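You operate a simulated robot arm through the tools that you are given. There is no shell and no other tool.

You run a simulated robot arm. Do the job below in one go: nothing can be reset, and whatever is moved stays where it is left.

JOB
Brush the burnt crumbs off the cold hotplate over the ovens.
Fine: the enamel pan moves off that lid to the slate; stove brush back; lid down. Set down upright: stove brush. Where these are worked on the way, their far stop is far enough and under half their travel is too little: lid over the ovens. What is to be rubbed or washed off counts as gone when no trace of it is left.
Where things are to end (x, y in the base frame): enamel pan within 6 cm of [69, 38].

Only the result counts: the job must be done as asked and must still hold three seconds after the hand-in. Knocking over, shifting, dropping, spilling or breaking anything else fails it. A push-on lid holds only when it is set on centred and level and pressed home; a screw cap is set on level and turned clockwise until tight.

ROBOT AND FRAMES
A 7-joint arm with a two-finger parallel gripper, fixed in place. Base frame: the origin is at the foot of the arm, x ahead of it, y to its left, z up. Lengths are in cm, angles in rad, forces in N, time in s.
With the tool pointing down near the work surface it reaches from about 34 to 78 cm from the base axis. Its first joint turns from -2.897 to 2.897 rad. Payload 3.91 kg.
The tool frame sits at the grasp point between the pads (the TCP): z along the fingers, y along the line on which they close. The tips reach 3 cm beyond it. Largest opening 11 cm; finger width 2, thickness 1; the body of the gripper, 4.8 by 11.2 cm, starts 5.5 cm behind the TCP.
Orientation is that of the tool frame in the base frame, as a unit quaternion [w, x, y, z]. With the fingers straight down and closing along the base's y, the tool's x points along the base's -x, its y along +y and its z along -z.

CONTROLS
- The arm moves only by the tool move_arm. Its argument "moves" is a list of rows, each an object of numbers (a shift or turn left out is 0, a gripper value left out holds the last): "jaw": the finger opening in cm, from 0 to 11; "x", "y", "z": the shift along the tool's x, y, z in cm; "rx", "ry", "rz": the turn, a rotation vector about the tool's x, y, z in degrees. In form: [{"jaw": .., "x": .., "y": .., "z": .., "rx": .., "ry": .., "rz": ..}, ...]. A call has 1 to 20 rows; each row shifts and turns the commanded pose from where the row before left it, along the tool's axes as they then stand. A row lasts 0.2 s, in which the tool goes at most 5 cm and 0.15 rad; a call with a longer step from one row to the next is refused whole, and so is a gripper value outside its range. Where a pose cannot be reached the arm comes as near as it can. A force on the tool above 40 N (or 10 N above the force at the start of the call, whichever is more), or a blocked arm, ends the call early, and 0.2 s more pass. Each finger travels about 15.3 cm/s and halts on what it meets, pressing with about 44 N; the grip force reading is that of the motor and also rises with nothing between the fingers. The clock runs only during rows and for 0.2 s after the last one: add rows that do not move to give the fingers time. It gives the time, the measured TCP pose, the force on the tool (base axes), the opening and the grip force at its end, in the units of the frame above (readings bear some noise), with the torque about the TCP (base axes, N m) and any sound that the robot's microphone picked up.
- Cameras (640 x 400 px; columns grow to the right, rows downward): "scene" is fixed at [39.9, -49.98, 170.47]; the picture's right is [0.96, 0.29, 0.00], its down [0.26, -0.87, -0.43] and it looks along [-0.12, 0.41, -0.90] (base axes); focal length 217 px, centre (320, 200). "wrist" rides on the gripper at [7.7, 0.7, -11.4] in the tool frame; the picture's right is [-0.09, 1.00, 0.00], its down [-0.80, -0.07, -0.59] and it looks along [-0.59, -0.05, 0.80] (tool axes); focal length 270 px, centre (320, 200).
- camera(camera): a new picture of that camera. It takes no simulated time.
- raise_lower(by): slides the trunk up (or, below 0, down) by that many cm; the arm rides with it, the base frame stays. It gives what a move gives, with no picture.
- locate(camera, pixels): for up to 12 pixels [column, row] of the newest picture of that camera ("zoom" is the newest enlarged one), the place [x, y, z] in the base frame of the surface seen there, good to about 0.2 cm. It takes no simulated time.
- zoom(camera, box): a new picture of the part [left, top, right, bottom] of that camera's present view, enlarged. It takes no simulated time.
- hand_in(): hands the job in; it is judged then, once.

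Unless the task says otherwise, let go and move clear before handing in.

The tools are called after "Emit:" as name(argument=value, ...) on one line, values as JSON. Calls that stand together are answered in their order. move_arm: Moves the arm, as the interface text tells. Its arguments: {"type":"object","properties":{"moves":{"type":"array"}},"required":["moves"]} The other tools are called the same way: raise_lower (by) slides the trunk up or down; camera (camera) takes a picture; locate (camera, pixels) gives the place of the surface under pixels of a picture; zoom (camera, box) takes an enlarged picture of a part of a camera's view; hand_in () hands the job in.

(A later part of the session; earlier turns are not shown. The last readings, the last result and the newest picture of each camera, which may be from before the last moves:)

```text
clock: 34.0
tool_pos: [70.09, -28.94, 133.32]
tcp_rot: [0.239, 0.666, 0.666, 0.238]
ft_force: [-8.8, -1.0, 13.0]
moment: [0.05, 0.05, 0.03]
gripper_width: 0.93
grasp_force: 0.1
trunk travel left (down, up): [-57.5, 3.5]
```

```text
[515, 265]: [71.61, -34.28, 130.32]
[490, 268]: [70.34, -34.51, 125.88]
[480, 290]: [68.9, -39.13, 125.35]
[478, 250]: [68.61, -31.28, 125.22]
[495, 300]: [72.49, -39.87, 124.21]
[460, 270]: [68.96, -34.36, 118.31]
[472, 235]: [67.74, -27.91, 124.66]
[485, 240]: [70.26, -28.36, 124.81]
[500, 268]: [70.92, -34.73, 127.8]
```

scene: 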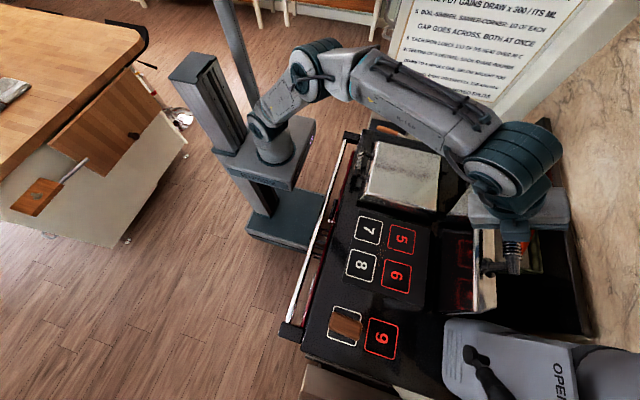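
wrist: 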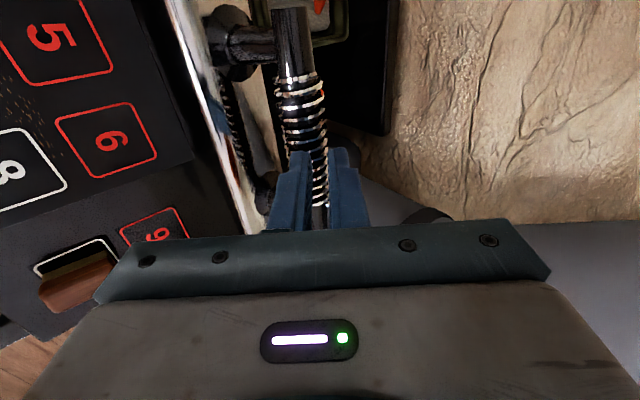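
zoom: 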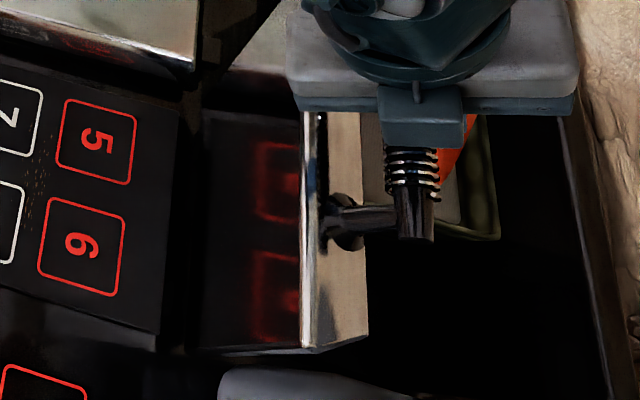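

The underside is vertical at x≈68.9 and the coil bar is at about (72, 130), with the fingertips resting on top of the bar. I'll back off slightly and swing the closed fingers to the front of the bar, so they can catch the lid and push it to its stop.

Emit:
move_arm(moves=[{"jaw": 0, "z": -1.2}, {"y": -1.6, "z": -0.3}, {"y": -1.6}, {"z": 1.5}, {"z": 1.5}, {}])

Emit:
camera(camera="wrist")

Emit:
camera(camera="scene")

Emit:
zoom(camera="scene", box=[400, 190, 560, 330])

```text
clock: 35.4
tool_pos: [69.01, -28.96, 129.76]
tcp_rot: [0.236, 0.667, 0.666, 0.236]
ft_force: [1.3, -0.5, -0.3]
moment: [0.0, 0.0, -0.05]
gripper_width: 0.03
grasp_force: 37.7
trunk travel left (down, up): [-57.5, 3.5]
```

```text
taken
```

wrist: 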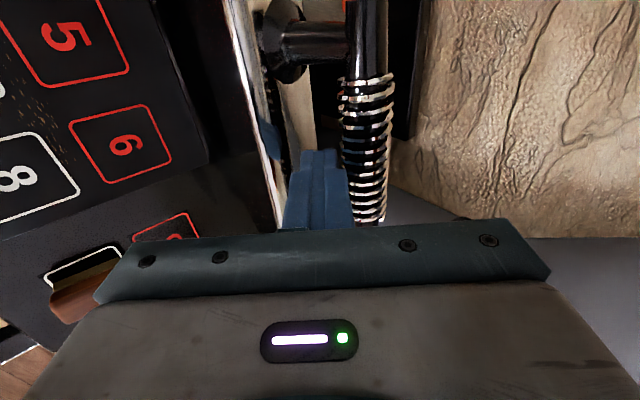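

```text
taken
```

scene: 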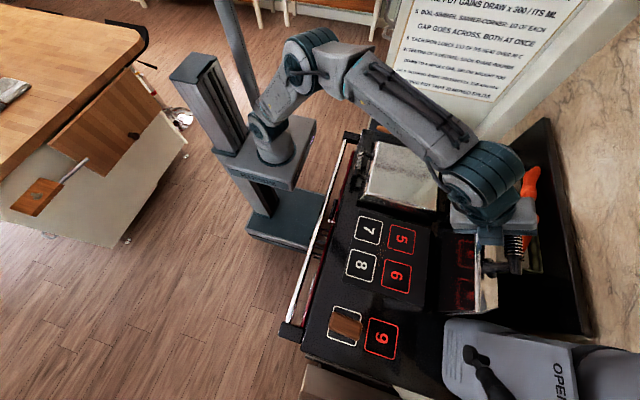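

```text
2.86 times, centred on (480, 260) of scene
```

zoom: 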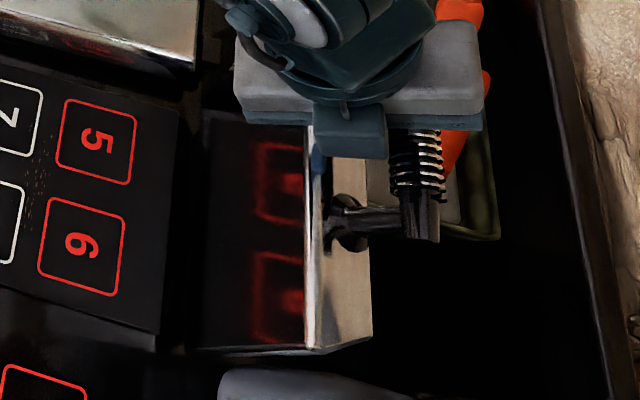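

The lid is standing by itself, with the fingers in front of the bar at (315,190). I'll nudge it gently rearward to feel the stop.

Emit:
move_arm(moves=[{"y": 0.7}, {"y": 0.7}, {"y": 0.5}, {}])

Emit:
zoom(camera="scene", box=[400, 190, 560, 330])

```text
clock: 36.4
tool_pos: [70.58, -29.04, 130.21]
tcp_rot: [0.231, 0.668, 0.667, 0.234]
ft_force: [-7.3, 4.8, -34.6]
moment: [0.05, 0.88, 0.13]
gripper_width: 0.01
grasp_force: 37.2
trunk travel left (down, up): [-57.5, 3.5]
```

```text
2.86 times, centred on (480, 260) of scene
```

zoom: 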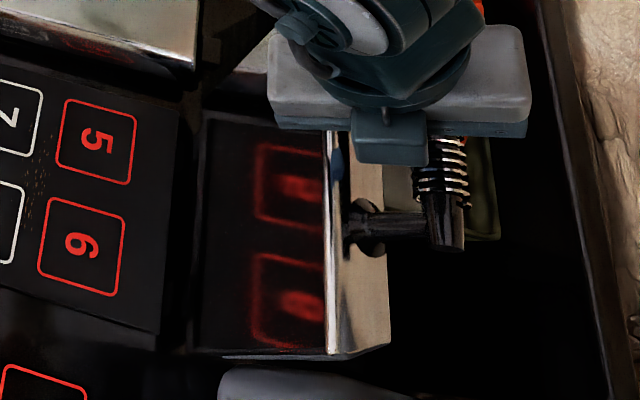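

The lid moved further back and isn't yet at its stop; the −35 N in z is the finger pressing up under the bar. I'll push purely rearward with a little z relief.

Emit:
move_arm(moves=[{"y": -0.45, "z": 0.6}, {"y": 0.6, "z": 0.6}, {"y": 0.6, "z": 0.7}, {"y": 0.6, "z": 0.7}, {}])

Emit:
zoom(camera="scene", box=[400, 190, 560, 330])

```text
clock: 37.1
tool_pos: [70.96, -29.13, 129.95]
tcp_rot: [0.232, 0.669, 0.667, 0.232]
ft_force: [-23.1, 4.7, -0.5]
moment: [0.08, 0.27, 0.11]
gripper_width: 0.0
grasp_force: 37.3
trunk travel left (down, up): [-57.5, 3.5]
stopped in row 3: the force on the tool passed its limit at 51 N (the readings are from after the stop); the commanded pose is now the measured one
```

```text
2.86 times, centred on (480, 260) of scene
```

zoom: 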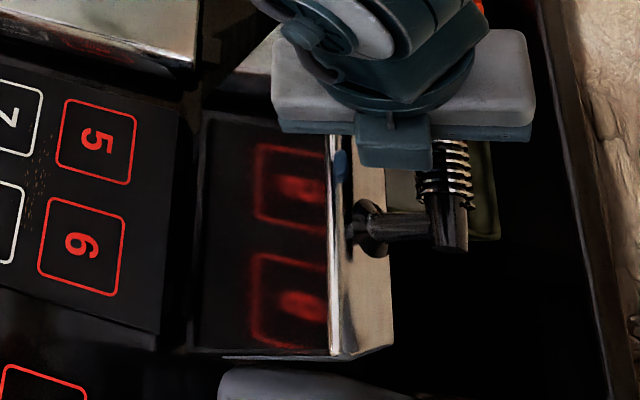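

At 51 N the lid barely moved, so it is at its far stop. I'll withdraw the fingers up and forward, then confirm it stays.

Emit:
move_arm(moves=[{"y": -0.8}, {"y": -0.8, "z": -1}, {"z": -4}, {"z": -4}, {"z": -4}, {}])

Emit:
camera(camera="scene")

Emit:
zoom(camera="scene", box=[320, 190, 560, 340])

```text
clock: 38.5
tool_pos: [61.9, -29.26, 139.05]
tcp_rot: [0.233, 0.668, 0.667, 0.233]
ft_force: [0.2, 0.3, -0.2]
moment: [0.02, -0.04, -0.03]
gripper_width: 0.01
grasp_force: 37.9
trunk travel left (down, up): [-57.5, 3.5]
```

```text
taken
```

scene: 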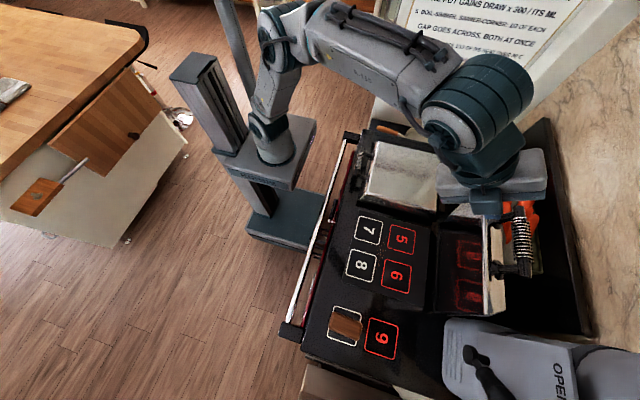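

```text
2.67 times, centred on (440, 265) of scene
```

zoom: 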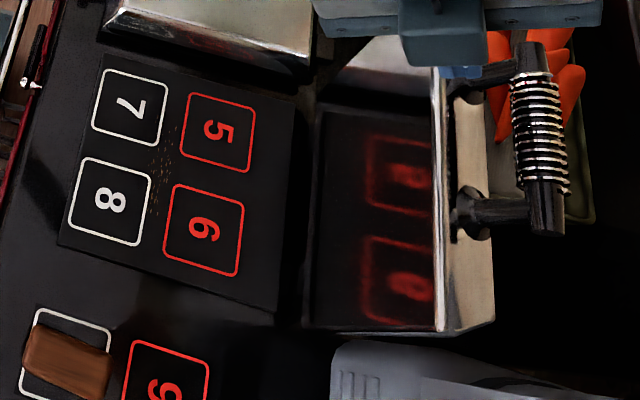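

The lid stands open on its own. Next is the brush at (347,325); I'll measure it while backing off and levelling the tool.

Emit:
move_arm(moves=[{"y": -3.1, "z": -2.5}, {"y": -3.1, "z": -2.5, "rx": 5}, {"y": -3, "z": -2, "rx": 8.3}, {"rx": 8.3}, {"rx": 8.3}, {"rx": 8.3}, {"y": -1, "z": 3}, {"x": -4, "z": 3}, {"x": -4, "z": 3}, {"x": -4, "z": 3}, {"x": -2, "z": 3}, {}])

Emit:
zoom(camera="scene", box=[320, 295, 400, 350])

Emit:
camera(camera="wrist")

```text
clock: 41.1
tool_pos: [49.51, -43.07, 124.08]
tcp_rot: [0.001, 0.707, 0.707, 0.003]
ft_force: [-0.2, -0.6, -0.1]
moment: [0.02, 0.01, 0.0]
gripper_width: 0.0
grasp_force: 38.0
trunk travel left (down, up): [-57.5, 3.5]
```

```text
7.27 times, centred on (360, 322) of scene
```

zoom: 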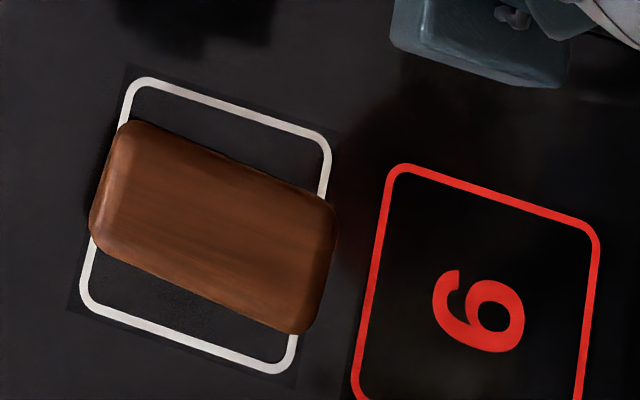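

```text
taken
```

wrist: 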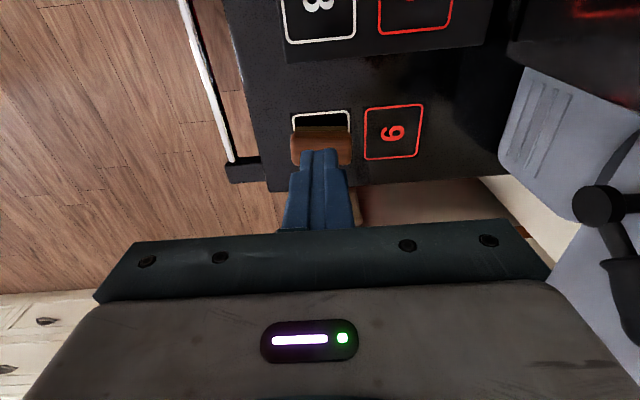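

The brush is a wooden block with its long side along x, sitting on a white outline. I'll locate its corners.

Emit:
locate(camera="zoom", pixels=[[132, 130], [325, 205], [98, 235], [298, 325], [215, 225], [140, 85], [325, 150], [85, 295], [280, 365], [115, 180], [320, 270], [205, 290]])

```text
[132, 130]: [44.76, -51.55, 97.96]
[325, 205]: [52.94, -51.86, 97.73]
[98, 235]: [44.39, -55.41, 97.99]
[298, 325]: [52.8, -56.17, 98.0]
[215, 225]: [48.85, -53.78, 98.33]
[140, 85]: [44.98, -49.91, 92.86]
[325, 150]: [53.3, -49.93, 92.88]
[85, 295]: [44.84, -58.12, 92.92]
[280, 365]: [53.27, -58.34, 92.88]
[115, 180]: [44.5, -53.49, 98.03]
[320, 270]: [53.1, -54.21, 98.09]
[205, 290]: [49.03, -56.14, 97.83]
```

The brush block is about 9×5 cm, centred at (48.8, −53.8) with its top at z 98.3, and the outline is centred at (49.1, −54.1). I'll turn the tool back to close along y and move above it.

Emit:
move_arm(moves=[{"jaw": 8, "rz": -8.5}, {"rz": -8.5}, {"rz": -8.5}, {"rz": -8.5}, {"rz": -8.5}, {"rz": -8.5}, {"rz": -8.5}, {"rz": -8.5}, {"rz": -8.5}, {"rz": -8.5}, {"rz": -5}, {"x": 0.7, "y": -3.6, "z": 3}, {"y": -3.6, "z": 3}, {"y": -3.5, "z": 4}, {"z": 4}, {}])

Emit:
camera(camera="wrist")

Emit:
camera(camera="scene")

```text
refused: row 14 steps farther than a row can; nothing moved
```

```text
taken
```

wrist: 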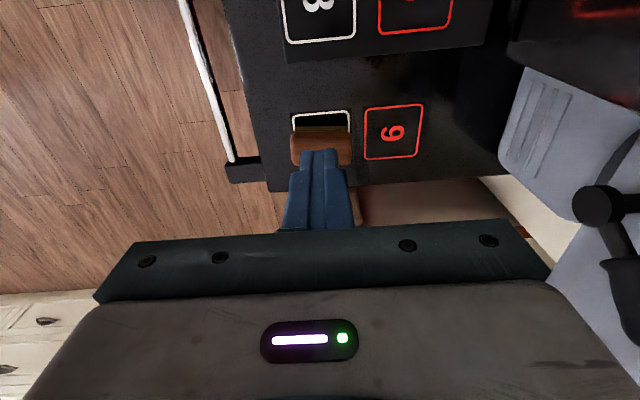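

```text
taken
```

scene: 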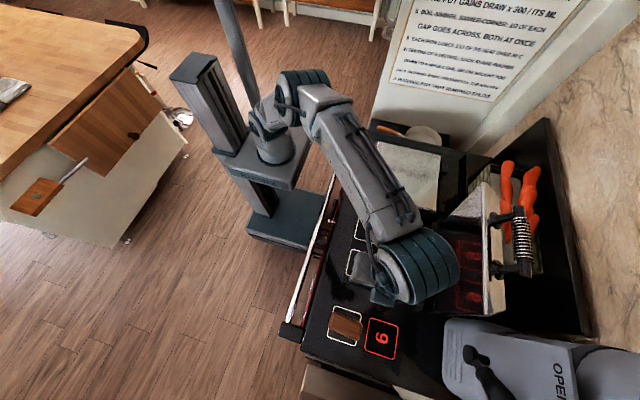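

The call was refused because row 14 was too long, and nothing moved. I'll resend it with shorter steps.

Emit:
move_arm(moves=[{"jaw": 8, "rz": -8.5}, {"rz": -8.5}, {"rz": -8.5}, {"rz": -8.5}, {"rz": -8.5}, {"rz": -8.5}, {"rz": -8.5}, {"rz": -8.5}, {"rz": -8.5}, {"rz": -8.5}, {"rz": -5}, {"x": 0.7, "y": -3.6, "z": 3}, {"y": -3.6, "z": 3}, {"y": -3.5, "z": 3}, {"z": 4}, {}])

Emit:
camera(camera="wrist")

Emit:
camera(camera="scene")

```text
clock: 44.5
tool_pos: [49.04, -53.77, 111.23]
tcp_rot: [0.003, 0.0, 1.0, 0.001]
ft_force: [-0.2, -0.6, -0.8]
moment: [0.01, 0.02, 0.0]
gripper_width: 8.01
grasp_force: 0.2
trunk travel left (down, up): [-57.5, 3.5]
```

```text
taken
```

wrist: 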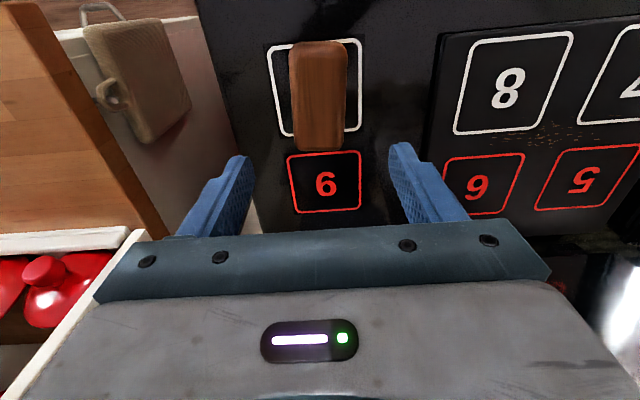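

```text
taken
```

scene: 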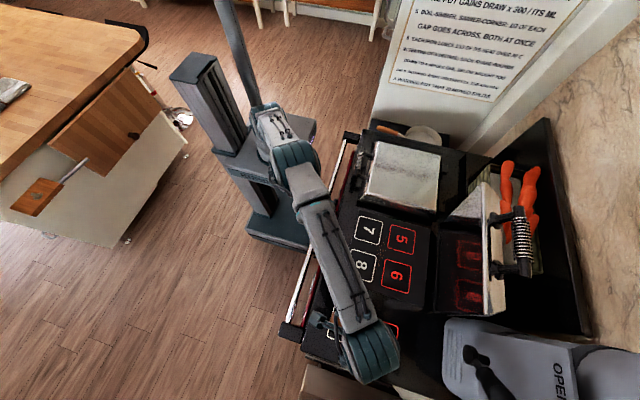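

The brush lies between the fingers, seen at (318,95). I'll descend to z≈98 and close on the block.

Emit:
move_arm(moves=[{"z": 4, "x": 0.2}, {"z": 4}, {"z": 3}, {"z": 1.7}, {"z": 0.5}, {"jaw": 6}, {"jaw": 4}, {}, {}, {}])

Emit:
camera(camera="wrist")

```text
clock: 46.8
tool_pos: [48.83, -53.71, 97.8]
tcp_rot: [0.003, 0.001, 1.0, 0.001]
ft_force: [-0.4, -0.1, 0.5]
moment: [-0.09, -0.06, -0.01]
gripper_width: 5.02
grasp_force: 43.9
trunk travel left (down, up): [-57.5, 3.5]
```

```text
taken
```

wrist: 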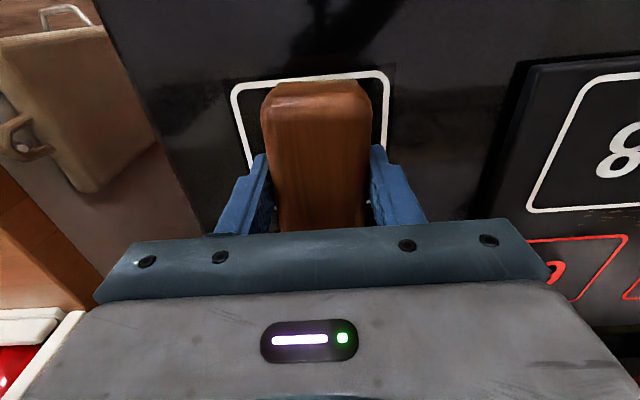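

The brush is gripped at 5.02 cm; the TCP height when standing is 97.8, so on the plate contact is at about 99.0. I'll lift, hold in place, and survey the crumbs.

Emit:
move_arm(moves=[{"z": -1}, {"z": -3}, {"z": -4}, {}])

Emit:
zoom(camera="scene", box=[335, 205, 435, 295])

Emit:
camera(camera="wrist")

```text
clock: 47.8
tool_pos: [48.82, -53.84, 105.73]
tcp_rot: [0.003, 0.0, 1.0, 0.001]
ft_force: [-0.4, -0.5, -1.5]
moment: [0.0, -0.01, -0.01]
gripper_width: 4.98
grasp_force: 43.8
trunk travel left (down, up): [-57.5, 3.5]
```

```text
4.44 times, centred on (385, 250) of scene
```

zoom: 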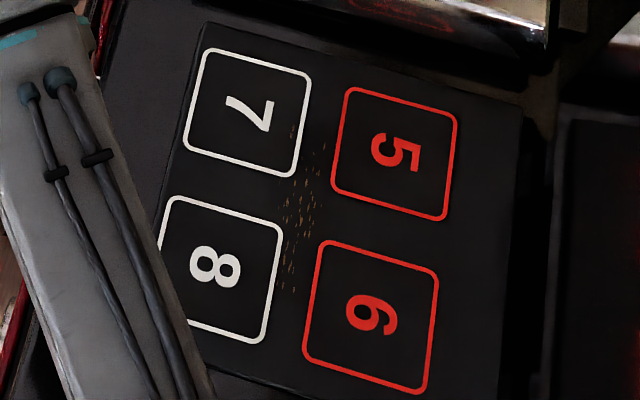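

```text
taken
```

wrist: 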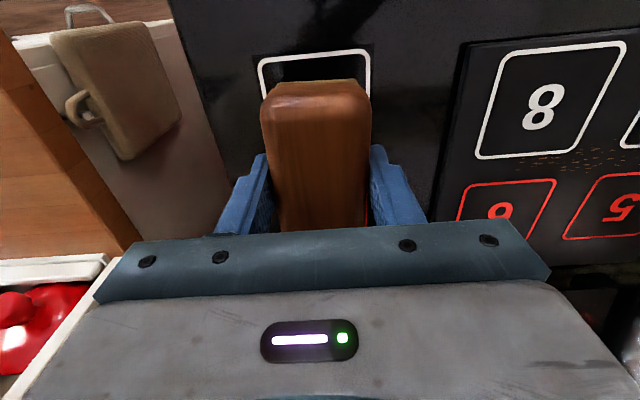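

Emit:
locate(camera="zoom", pixels=[[293, 130], [323, 145], [283, 290], [292, 285], [300, 205], [285, 200], [315, 240], [205, 25], [520, 110], [490, 395], [160, 210]])

```text
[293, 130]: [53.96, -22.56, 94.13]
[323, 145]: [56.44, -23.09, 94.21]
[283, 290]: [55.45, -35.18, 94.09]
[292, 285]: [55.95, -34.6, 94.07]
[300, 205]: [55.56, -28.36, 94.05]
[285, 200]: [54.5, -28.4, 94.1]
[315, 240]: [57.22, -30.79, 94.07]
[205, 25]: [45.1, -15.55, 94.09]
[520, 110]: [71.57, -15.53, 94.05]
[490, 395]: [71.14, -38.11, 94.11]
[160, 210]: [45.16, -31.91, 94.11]
```

The crumbs cover x≈53.5–58, y≈−36 to −22. I'll carry the brush to (56, −19) and lower it to about 1 cm above the plate.

Emit:
move_arm(moves=[{"x": -0.8, "y": 3.5}, {"x": -0.8, "y": 4}, {"x": -0.8, "y": 4}, {"x": -0.8, "y": 4}, {"x": -0.8, "y": 4}, {"x": -0.8, "y": 4}, {"x": -0.8, "y": 4}, {"x": -0.8, "y": 4}, {"x": -0.8, "y": 3.3}, {"z": 3}, {"z": 2.5}, {}])

Emit:
camera(camera="scene")

Emit:
camera(camera="wrist")

```text
clock: 50.4
tool_pos: [56.09, -19.0, 100.4]
tcp_rot: [0.002, 0.001, 1.0, 0.0]
ft_force: [0.3, -0.4, -2.3]
moment: [-0.02, -0.01, 0.0]
gripper_width: 4.96
grasp_force: 44.1
trunk travel left (down, up): [-57.5, 3.5]
```

```text
taken
```

scene: 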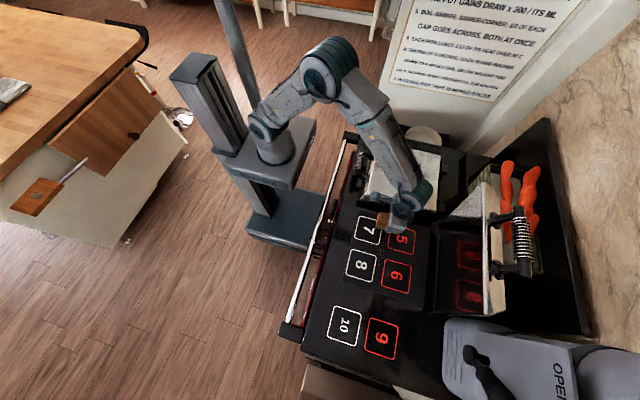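

```text
taken
```

wrist: 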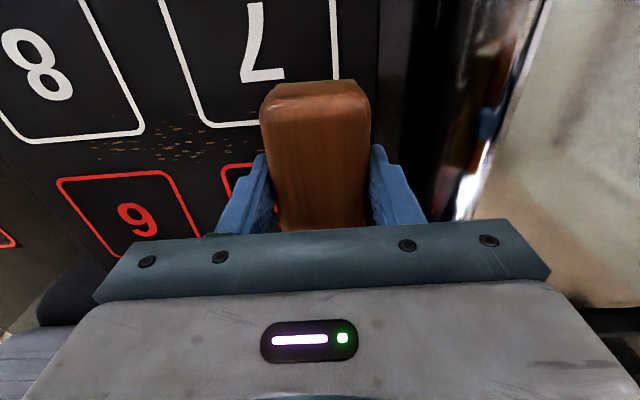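

The brush is over the plate and the crumbs are visible left of it at (150,145). I'll lower to light contact and sweep along −y.

Emit:
move_arm(moves=[{"z": 0.8}, {"z": 0.6}, {"z": 0.2}, {"y": -1.5}, {"y": -2}, {"y": -2}, {"y": -2}, {"y": -2}, {"y": -2}, {"y": -2}, {"y": -2}, {"y": -2}, {"y": -1.5}, {}])

Emit:
camera(camera="wrist")

Emit:
zoom(camera="scene", box=[335, 205, 435, 295])

```text
clock: 53.4
tool_pos: [55.93, -37.68, 98.99]
tcp_rot: [0.005, 0.0, 1.0, -0.002]
ft_force: [0.7, 8.6, 29.4]
moment: [0.42, 0.42, -0.22]
gripper_width: 4.95
grasp_force: 43.8
trunk travel left (down, up): [-57.5, 3.5]
```

```text
taken
```

wrist: 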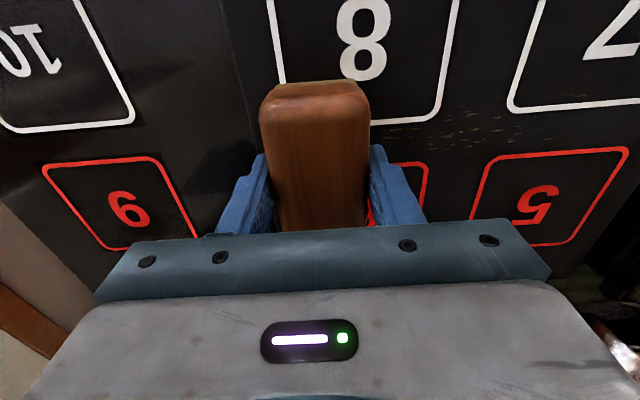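

```text
4.44 times, centred on (385, 250) of scene
```

zoom: 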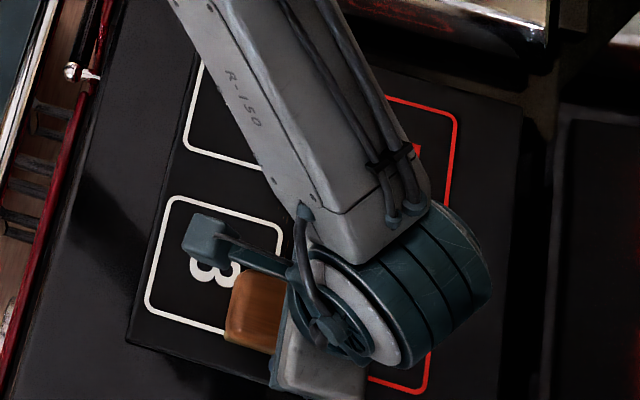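

The crumbs are fainter after one pass, with 29 N of pressing. I'll make more strokes back and forth, slightly lighter.

Emit:
move_arm(moves=[{"z": -0.1, "y": 1.5}, {"y": 2.5}, {"y": 2.5}, {"y": 2.5}, {"y": 2.5}, {"y": 2.5}, {"y": 2.5}, {"y": 2}, {}, {"y": -2}, {"y": -2.5}, {"y": -2.5}, {"y": -2.5}, {"y": -2.5}, {"y": -2.5}, {"y": -2.5}, {"y": -1.5}, {}])

Emit:
camera(camera="wrist")

```text
clock: 57.1
tool_pos: [55.97, -37.76, 98.93]
tcp_rot: [0.002, 0.0, 1.0, 0.0]
ft_force: [-0.2, 0.8, 3.8]
moment: [-0.03, -0.19, 0.03]
gripper_width: 4.95
grasp_force: 44.1
trunk travel left (down, up): [-57.5, 3.5]
```

```text
taken
```

wrist: 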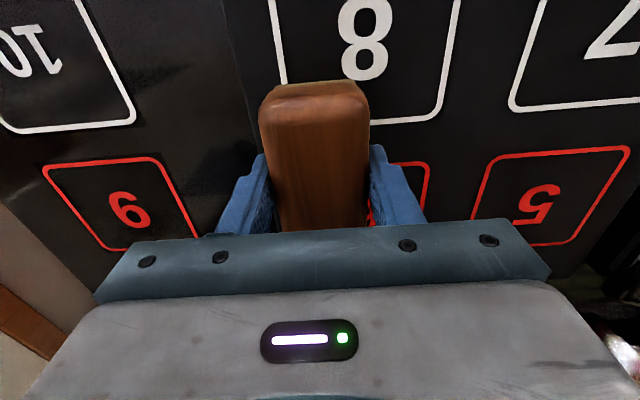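

The crumbs appear gone in the wrist view. I'll do two extra passes, slightly offset in x, and then lift to check.

Emit:
move_arm(moves=[{"z": 0.12, "x": 1.5, "y": 1}, {"y": 2.5}, {"y": 2.5}, {"y": 2.5}, {"y": 2.5}, {"y": 2.5}, {"y": 2.5}, {"y": 2.5}, {"x": -1.5}, {"x": -1.5, "y": -1}, {"y": -2.5}, {"y": -2.5}, {"y": -2.5}, {"y": -2.5}, {"y": -2.5}, {"y": -2.5}, {"y": -2.5}, {}])

Emit:
move_arm(moves=[{"z": -2}, {"z": -4}, {"z": -2, "y": -3}, {"y": -3, "x": 0.9}, {"y": -3, "x": 2}, {"y": -3, "x": 2}, {"y": -3, "x": 2}, {}])

Emit:
camera(camera="wrist")

Emit:
zoom(camera="scene", box=[335, 205, 435, 295])

```text
clock: 61.0
tool_pos: [57.54, -38.02, 98.91]
tcp_rot: [0.004, 0.001, 1.0, -0.001]
ft_force: [0.4, 5.7, 27.6]
moment: [0.37, 0.04, -0.01]
gripper_width: 4.96
grasp_force: 43.9
trunk travel left (down, up): [-57.5, 3.5]
```

```text
clock: 62.8
tool_pos: [50.74, -52.82, 106.7]
tcp_rot: [0.003, -0.001, 1.0, 0.001]
ft_force: [-0.1, -0.2, -1.3]
moment: [-0.01, 0.0, 0.01]
gripper_width: 4.94
grasp_force: 44.4
trunk travel left (down, up): [-57.5, 3.5]
```

```text
taken
```

wrist: 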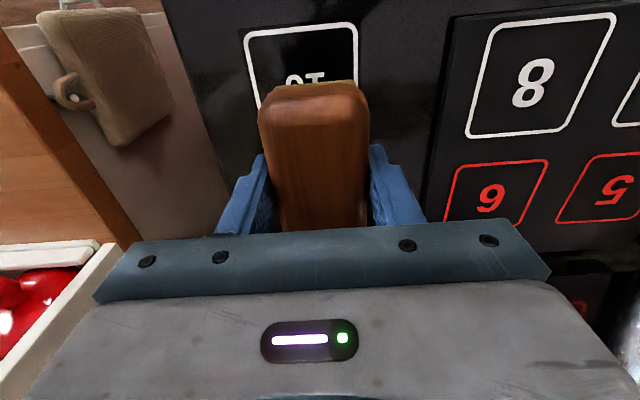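

```text
4.44 times, centred on (385, 250) of scene
```

zoom: 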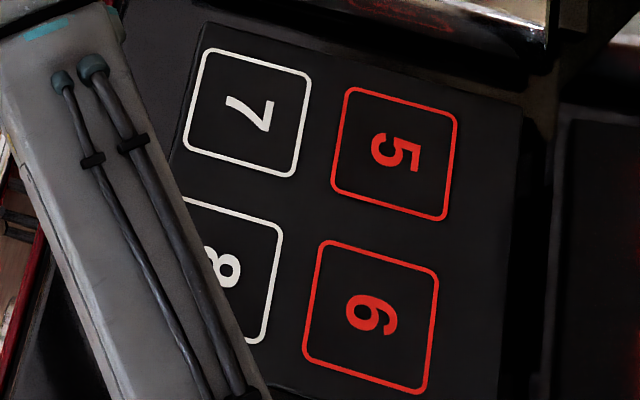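

The plate looks clean. I'll zoom tightly to check for faint traces.

Emit:
zoom(camera="scene", box=[370, 228, 418, 258])

Emit:
zoom(camera="scene", box=[370, 252, 418, 292])

Emit:
zoom(camera="wrist", box=[430, 100, 640, 240])

```text
13.33 times, centred on (394, 243) of scene
```

zoom: 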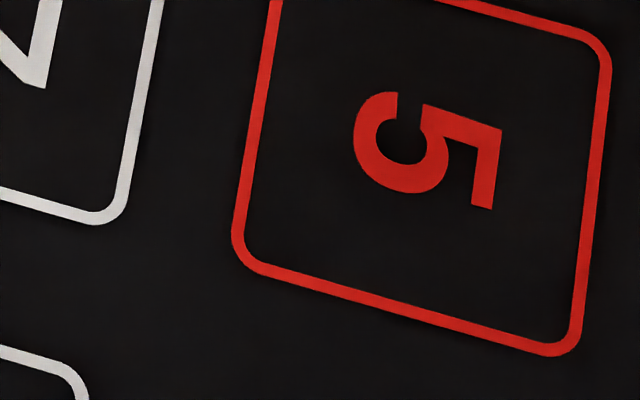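

```text
10.00 times, centred on (394, 272) of scene
```

zoom: 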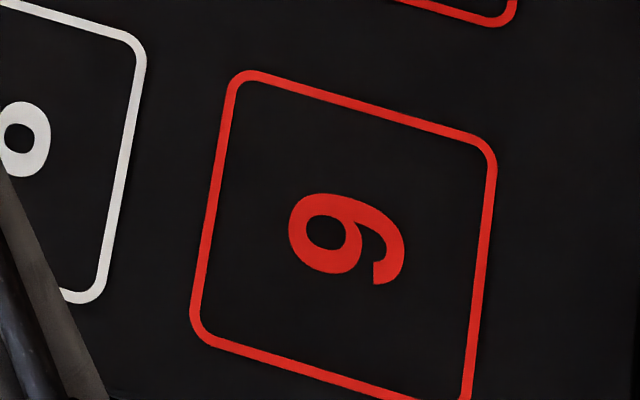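

```text
2.86 times, centred on (535, 170) of wrist
```

zoom: 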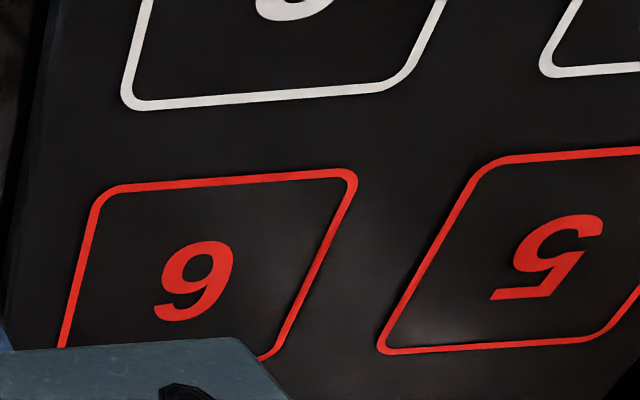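

No traces remain anywhere. I'll return the brush to its spot at (48.8, −53.75) on mark 10 and lower it slowly.

Emit:
move_arm(moves=[{"x": 1.9, "y": -0.9}, {}, {"z": 3}, {"z": 3}, {"z": 1.5}, {"z": 0.6}, {"z": 0.3}, {"z": 0.2}, {}])

Emit:
camera(camera="wrist")

```text
clock: 64.8
tool_pos: [48.85, -53.99, 98.08]
tcp_rot: [0.003, 0.0, 1.0, 0.001]
ft_force: [0.0, -0.3, -0.8]
moment: [0.03, 0.0, 0.0]
gripper_width: 4.92
grasp_force: 43.3
trunk travel left (down, up): [-57.5, 3.5]
```

```text
taken
```

wrist: 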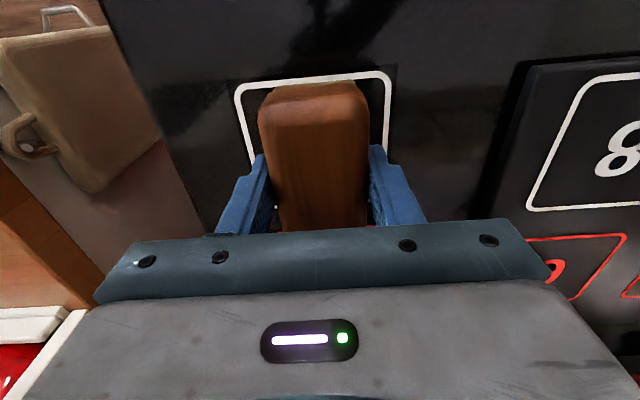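

The brush is hovering about 0.2 cm above the surface and aligned in its outline. I'll lower it to contact, release and rise.

Emit:
move_arm(moves=[{"y": 0.15, "z": 0.1}, {"z": 0.1}, {"z": 0.1}, {}])

```text
clock: 65.8
tool_pos: [48.74, -53.65, 97.71]
tcp_rot: [0.003, 0.0, 1.0, 0.0]
ft_force: [0.1, 0.1, -1.0]
moment: [0.01, 0.0, -0.01]
gripper_width: 4.95
grasp_force: 43.4
trunk travel left (down, up): [-57.5, 3.5]
```

There's still no contact (−1 N), so I'll lower a little more.

Emit:
move_arm(moves=[{"z": 0.1}, {"z": 0.1}, {}])

```text
clock: 66.5
tool_pos: [48.84, -53.67, 97.72]
tcp_rot: [0.004, 0.001, 1.0, 0.0]
ft_force: [0.2, -0.2, 6.0]
moment: [0.0, -0.39, -0.02]
gripper_width: 4.97
grasp_force: 43.6
trunk travel left (down, up): [-57.5, 3.5]
```

Contact at +6 N. Releasing and rising.

Emit:
move_arm(moves=[{"jaw": 6}, {"jaw": 8}, {}, {"z": -1}, {"z": -3}, {"z": -4}, {"z": -4}, {"z": -4}, {"z": -4, "y": 2}, {}])

Emit:
camera(camera="wrist")

Emit:
camera(camera="scene")

```text
clock: 68.8
tool_pos: [48.61, -51.65, 117.54]
tcp_rot: [0.002, 0.0, 1.0, 0.001]
ft_force: [0.0, 0.8, 0.5]
moment: [0.02, -0.03, 0.04]
gripper_width: 8.0
grasp_force: 0.0
trunk travel left (down, up): [-57.5, 3.5]
```

```text
taken
```

wrist: 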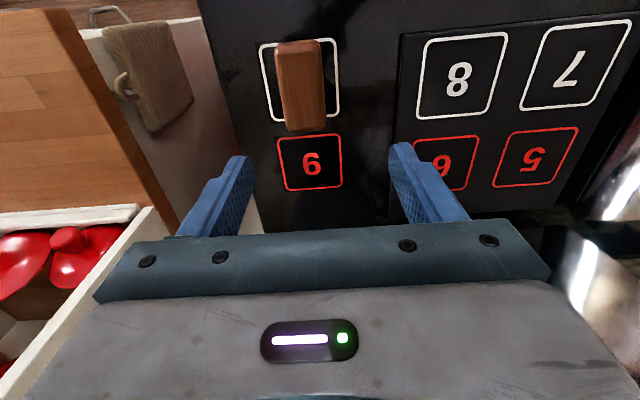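

```text
taken
```

scene: 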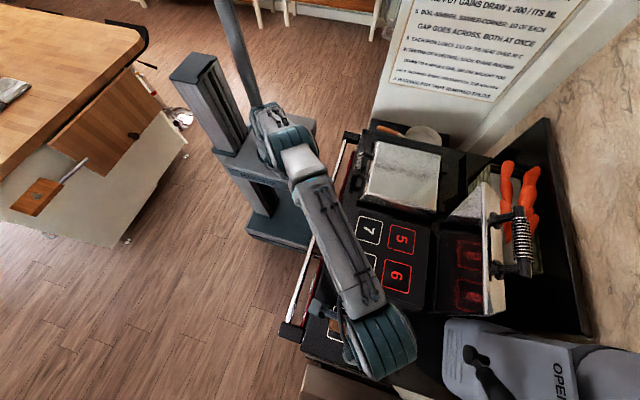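

The brush is back upright on mark 10. Next is closing the lid: I'll measure the open lid's bar and faces.

Emit:
zoom(camera="scene", box=[440, 190, 560, 320])

Emit:
locate(camera="scene", pixels=[[518, 212], [521, 240], [525, 270], [502, 270], [489, 250], [496, 240], [500, 230], [505, 300], [488, 300], [470, 295], [482, 200], [460, 255]])

```text
3.08 times, centred on (500, 255) of scene
```

zoom: 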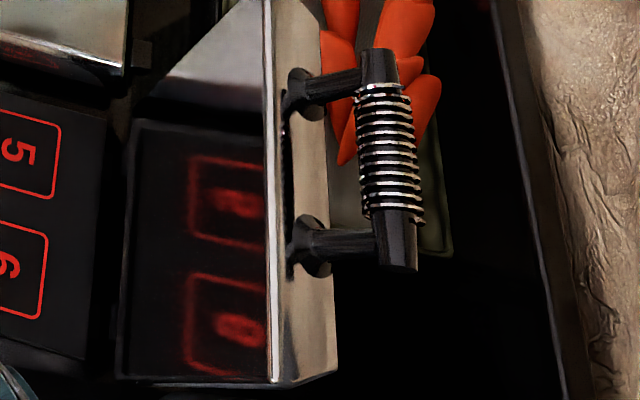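

```text
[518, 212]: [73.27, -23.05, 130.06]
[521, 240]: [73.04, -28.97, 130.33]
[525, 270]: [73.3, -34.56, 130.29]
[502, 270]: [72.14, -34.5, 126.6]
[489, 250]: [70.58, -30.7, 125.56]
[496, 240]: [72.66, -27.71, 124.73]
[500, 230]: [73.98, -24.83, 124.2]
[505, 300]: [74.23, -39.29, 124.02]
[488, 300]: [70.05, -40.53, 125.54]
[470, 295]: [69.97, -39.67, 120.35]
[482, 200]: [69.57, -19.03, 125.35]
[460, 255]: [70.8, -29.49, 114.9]
```

The open bar axis is at about (73.7, 129.5). Fitting closed and open positions gives a hinge near (73.3, 96.4) with R≈33. I'll raise and turn the gripper to close along x again, staying clear of the lid.

Emit:
move_arm(moves=[{"jaw": 5, "rz": 8.5, "z": -2}, {"rz": 8.5, "z": -2}, {"rz": 8.5, "z": -2}, {"rz": 8.5, "z": -2}, {"rz": 8.5, "z": -2}, {"rz": 8.5, "z": -2}, {"rz": 8.5, "z": -2}, {"rz": 8.5, "z": -2}, {"rz": 8.5, "z": -2}, {"rz": 8.5, "z": -2}, {"rz": 5, "z": -1}, {"x": 4.5}, {"x": 4.5}, {"x": 4.5}, {"x": 4.5}, {"x": 4.5}, {}])

Emit:
camera(camera="scene")

Emit:
zoom(camera="scene", box=[320, 295, 400, 350])

Emit:
locate(camera="zoom", pixels=[[132, 130], [325, 205], [98, 235], [298, 325], [215, 225], [320, 270], [205, 290]])

```text
clock: 72.3
tool_pos: [41.47, -24.82, 132.73]
tcp_rot: [0.003, 0.653, 0.757, 0.003]
ft_force: [0.1, -1.5, 0.0]
moment: [-0.01, -0.03, 0.0]
gripper_width: 5.0
grasp_force: 0.0
out of reach, approached as far as the arm can: row 3, 4, 5, 6, 7, 8, 9, 10, 11
trunk travel left (down, up): [-57.5, 3.5]
```

```text
taken
```

scene: 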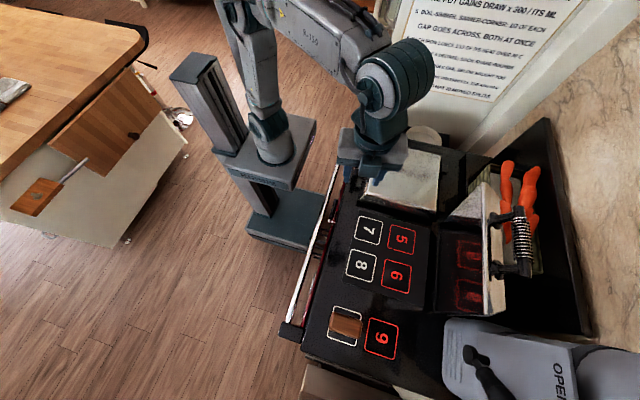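

```text
7.27 times, centred on (360, 322) of scene
```

zoom: 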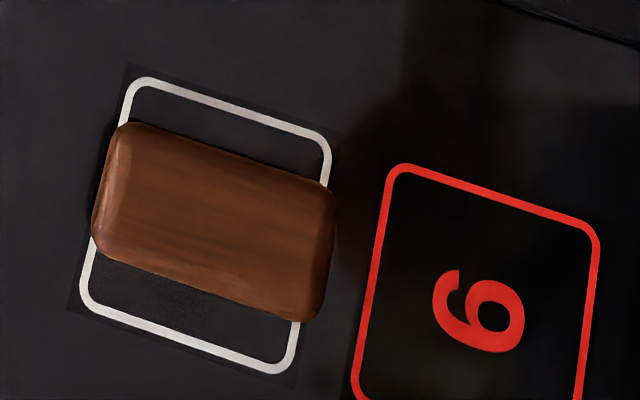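

```text
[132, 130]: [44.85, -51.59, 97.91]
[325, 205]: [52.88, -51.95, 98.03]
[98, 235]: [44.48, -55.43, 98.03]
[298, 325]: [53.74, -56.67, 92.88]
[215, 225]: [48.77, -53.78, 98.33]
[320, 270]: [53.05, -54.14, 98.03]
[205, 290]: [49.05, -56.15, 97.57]
```

The brush is upright and unmoved. The arm was briefly limited and the yaw is 8.4° short, so I'll correct it and go to a pre-grasp position with the tool tilted forward.

Emit:
move_arm(moves=[{"rz": 8.4}, {"x": -2, "y": 3.5}, {"x": -2, "y": 3.5, "rx": -6}, {"y": 3, "z": -1, "rx": -6}, {"y": 2, "z": -1, "rx": -6}, {"rx": -6}, {"rx": -6}, {"rx": -6}, {}])

Emit:
camera(camera="wrist")

Emit:
camera(camera="scene")

```text
clock: 74.3
tool_pos: [53.34, -28.93, 135.68]
tcp_rot: [0.22, 0.672, 0.672, 0.222]
ft_force: [0.9, 0.3, 0.3]
moment: [0.01, -0.01, -0.01]
gripper_width: 5.01
grasp_force: 0.0
trunk travel left (down, up): [-57.5, 3.5]
```

```text
taken
```

wrist: 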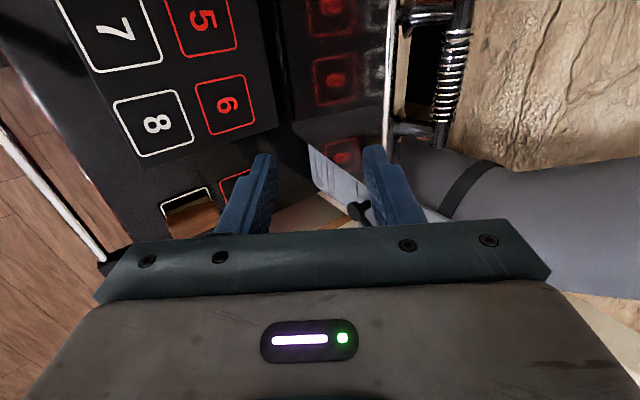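

```text
taken
```

scene: 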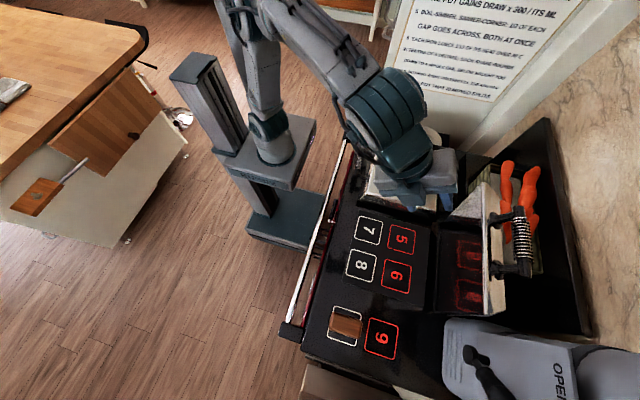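

Orientation is right: 36.5° forward tilt, closing in the x–z plane. I'll locate the bar from this wrist view.

Emit:
locate(camera="wrist", pixels=[[455, 40], [450, 65], [445, 90], [440, 115], [440, 65], [462, 65], [425, 18], [410, 130], [395, 60], [388, 100], [437, 140], [405, 60]])

Emit:
zoom(camera="wrist", box=[360, 0, 500, 150])

```text
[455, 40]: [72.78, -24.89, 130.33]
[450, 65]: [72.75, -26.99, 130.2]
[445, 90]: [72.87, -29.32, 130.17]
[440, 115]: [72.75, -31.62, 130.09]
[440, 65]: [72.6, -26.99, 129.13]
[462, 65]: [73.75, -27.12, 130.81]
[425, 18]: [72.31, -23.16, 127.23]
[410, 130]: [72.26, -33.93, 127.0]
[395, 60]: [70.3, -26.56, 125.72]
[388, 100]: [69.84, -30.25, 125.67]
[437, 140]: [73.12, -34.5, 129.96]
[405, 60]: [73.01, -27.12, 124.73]
```

```text
2.67 times, centred on (430, 75) of wrist
```

zoom: 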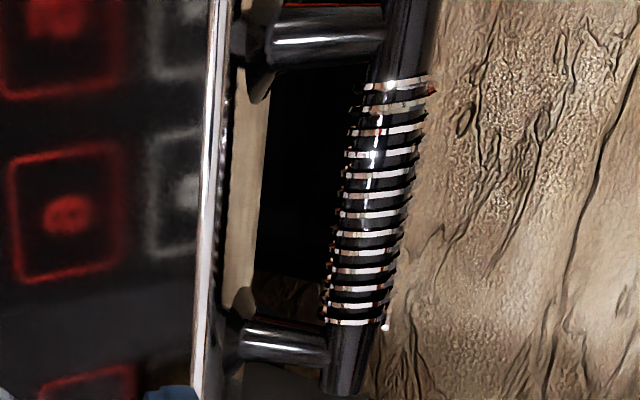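

The bar axis is at about (73.6, 129.75) and the refined hinge is (72.9, 97.1) with R≈32.65. I'll move to the pre-grasp point 8 cm back along the tool axis.

Emit:
move_arm(moves=[{"jaw": 4.4, "y": 3.2, "z": 1.95}, {"y": 3.2, "z": 1.95}, {"y": 3.2, "z": 1.95}, {"y": 3.15, "z": 1.97}, {}, {}])

Emit:
camera(camera="wrist")

Emit:
locate(camera="wrist", pixels=[[320, 100], [330, 100], [310, 100], [320, 60], [310, 140], [325, 130], [300, 130], [280, 100]])

```text
clock: 75.8
tool_pos: [68.11, -28.9, 136.88]
tcp_rot: [0.22, 0.671, 0.672, 0.222]
ft_force: [-0.7, 0.0, -1.1]
moment: [0.02, 0.0, 0.0]
gripper_width: 4.41
grasp_force: 0.0
trunk travel left (down, up): [-57.5, 3.5]
```

```text
taken
```

wrist: 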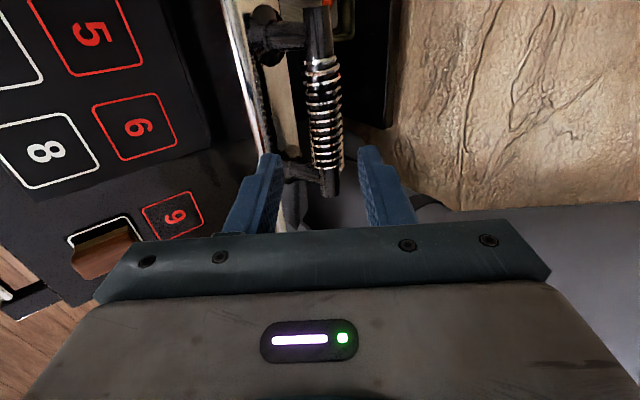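

```text
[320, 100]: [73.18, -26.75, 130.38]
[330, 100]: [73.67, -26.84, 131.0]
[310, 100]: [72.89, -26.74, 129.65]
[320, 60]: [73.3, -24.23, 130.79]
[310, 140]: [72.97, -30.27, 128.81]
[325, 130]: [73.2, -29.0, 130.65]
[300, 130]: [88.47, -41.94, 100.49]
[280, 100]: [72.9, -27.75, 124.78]
```

The bar is centred between the fingers at (322,110). I'll advance along the tool axis and close.

Emit:
move_arm(moves=[{"z": 3, "y": 0.1}, {"z": 2.5}, {"z": 1.7}, {"z": 0.8}, {}, {"jaw": 1}, {}, {}, {}])

Emit:
camera(camera="wrist")

```text
clock: 77.8
tool_pos: [72.86, -28.86, 130.57]
tcp_rot: [0.222, 0.671, 0.672, 0.222]
ft_force: [6.8, -2.9, 13.6]
moment: [-0.16, -0.58, -0.2]
gripper_width: 2.36
grasp_force: 45.2
trunk travel left (down, up): [-57.5, 3.5]
```

```text
taken
```

wrist: 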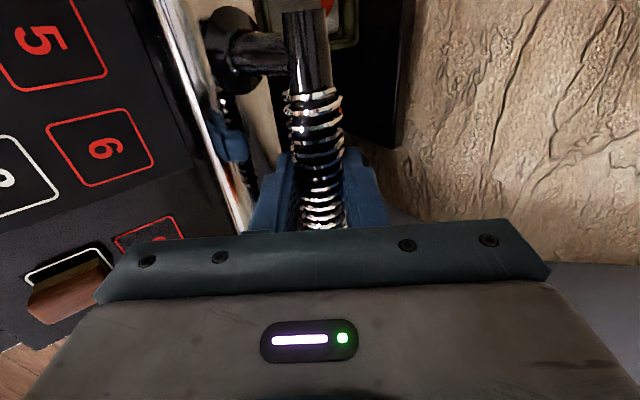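

The grip is firm (2.36 cm). I'll ease the preload and bring the lid forward along the arc in small steps, watching forces.

Emit:
move_arm(moves=[{"y": 0.25}, {"y": -1.1, "z": -0.86, "rx": 1}, {"y": -1.19, "z": -0.76, "rx": 1}, {"y": -1.2, "z": -0.71, "rx": 1}, {"y": -1.28, "z": -0.63, "rx": 1}, {}])

Emit:
zoom(camera="scene", box=[400, 190, 560, 330])

```text
clock: 79.2
tool_pos: [67.62, -28.85, 130.34]
tcp_rot: [0.196, 0.679, 0.679, 0.197]
ft_force: [3.5, -2.3, 3.4]
moment: [-0.26, -0.44, -0.19]
gripper_width: 2.37
grasp_force: 45.0
trunk travel left (down, up): [-57.5, 3.5]
```

```text
2.86 times, centred on (480, 260) of scene
```

zoom: 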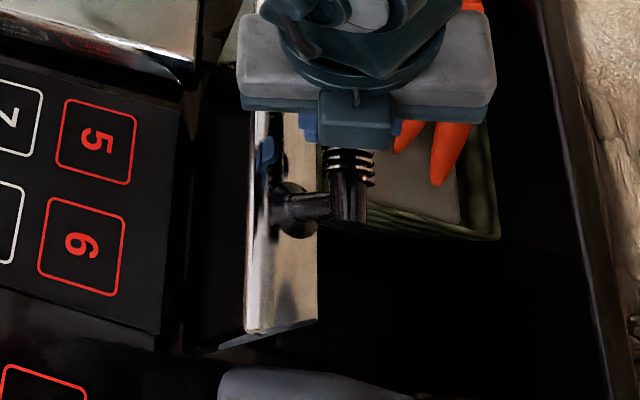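

The lid follows with only about 5 N of force. Continuing along the arc.

Emit:
move_arm(moves=[{"y": -1.29, "z": -0.55, "rx": 1}, {"y": -1.34, "z": -0.47, "rx": 1}, {"y": -1.35, "z": -0.39, "rx": 1}, {"y": -1.38, "z": -0.3, "rx": 1}, {"y": -1.39, "z": -0.22, "rx": 1}, {"y": -1.4, "z": -0.13, "rx": 1}, {"y": -1.4, "z": -0.04, "rx": 1}, {"y": -1.41, "z": 0.04, "rx": 1}, {}])

Emit:
zoom(camera="scene", box=[360, 190, 540, 330])

```text
clock: 81.2
tool_pos: [56.96, -28.76, 126.84]
tcp_rot: [0.148, 0.69, 0.692, 0.149]
ft_force: [1.4, 0.6, 1.6]
moment: [0.12, -0.44, -0.13]
gripper_width: 2.36
grasp_force: 45.3
trunk travel left (down, up): [-57.5, 3.5]
```

```text
2.86 times, centred on (450, 260) of scene
```

zoom: 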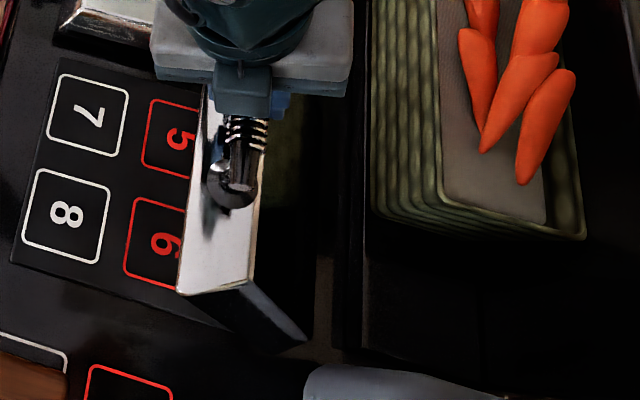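

The lid is moving well with very low force. Continuing through the next part of the arc.

Emit:
move_arm(moves=[{"y": -1.4, "z": 0.13, "rx": 1}, {"y": -1.39, "z": 0.21, "rx": 1}, {"y": -1.38, "z": 0.3, "rx": 1}, {"y": -1.35, "z": 0.39, "rx": 1}, {"y": -1.34, "z": 0.47, "rx": 1}, {"y": -1.29, "z": 0.55, "rx": 1}, {"y": -1.27, "z": 0.63, "rx": 1}, {"y": -1.21, "z": 0.71, "rx": 1}, {}])

Emit:
zoom(camera="scene", box=[320, 190, 480, 310])

```text
clock: 83.2
tool_pos: [48.16, -28.76, 119.95]
tcp_rot: [0.099, 0.7, 0.7, 0.101]
ft_force: [2.8, -0.1, -0.9]
moment: [-0.26, -0.42, -0.28]
gripper_width: 2.36
grasp_force: 45.1
trunk travel left (down, up): [-57.5, 3.5]
```

```text
3.33 times, centred on (400, 250) of scene
```

zoom: 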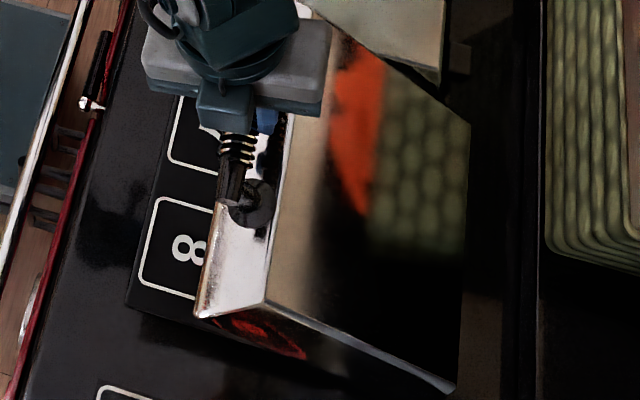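

Still tracking nicely. Continuing down with steps 11–15.

Emit:
move_arm(moves=[{"y": -1.17, "z": 0.78, "rx": 1}, {"y": -1.12, "z": 0.85, "rx": 1}, {"y": -1.07, "z": 0.92, "rx": 1}, {"y": -1.01, "z": 0.99, "rx": 1}, {"y": -0.95, "z": 1.05, "rx": 1}, {"y": -0.88, "z": 1.1, "rx": 1}, {"y": -0.81, "z": 1.16, "rx": 1}, {"y": -0.75, "z": 1.2, "rx": 1}, {}])

Emit:
zoom(camera="scene", box=[320, 190, 480, 310])

```text
clock: 85.2
tool_pos: [42.29, -28.77, 110.27]
tcp_rot: [0.051, 0.705, 0.706, 0.052]
ft_force: [0.6, 2.5, -2.9]
moment: [-0.08, -0.4, -0.09]
gripper_width: 2.38
grasp_force: 45.7
trunk travel left (down, up): [-57.5, 3.5]
```

```text
3.33 times, centred on (400, 250) of scene
```

zoom: 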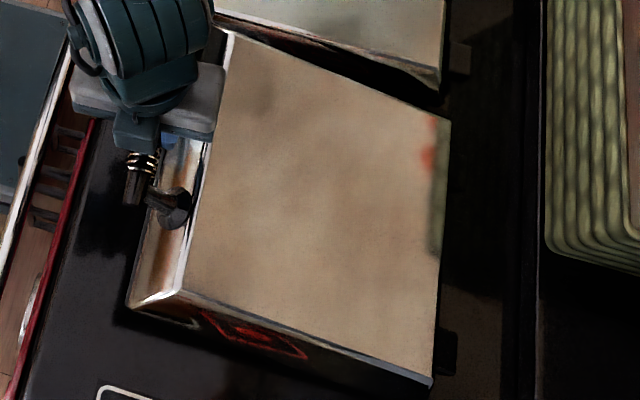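

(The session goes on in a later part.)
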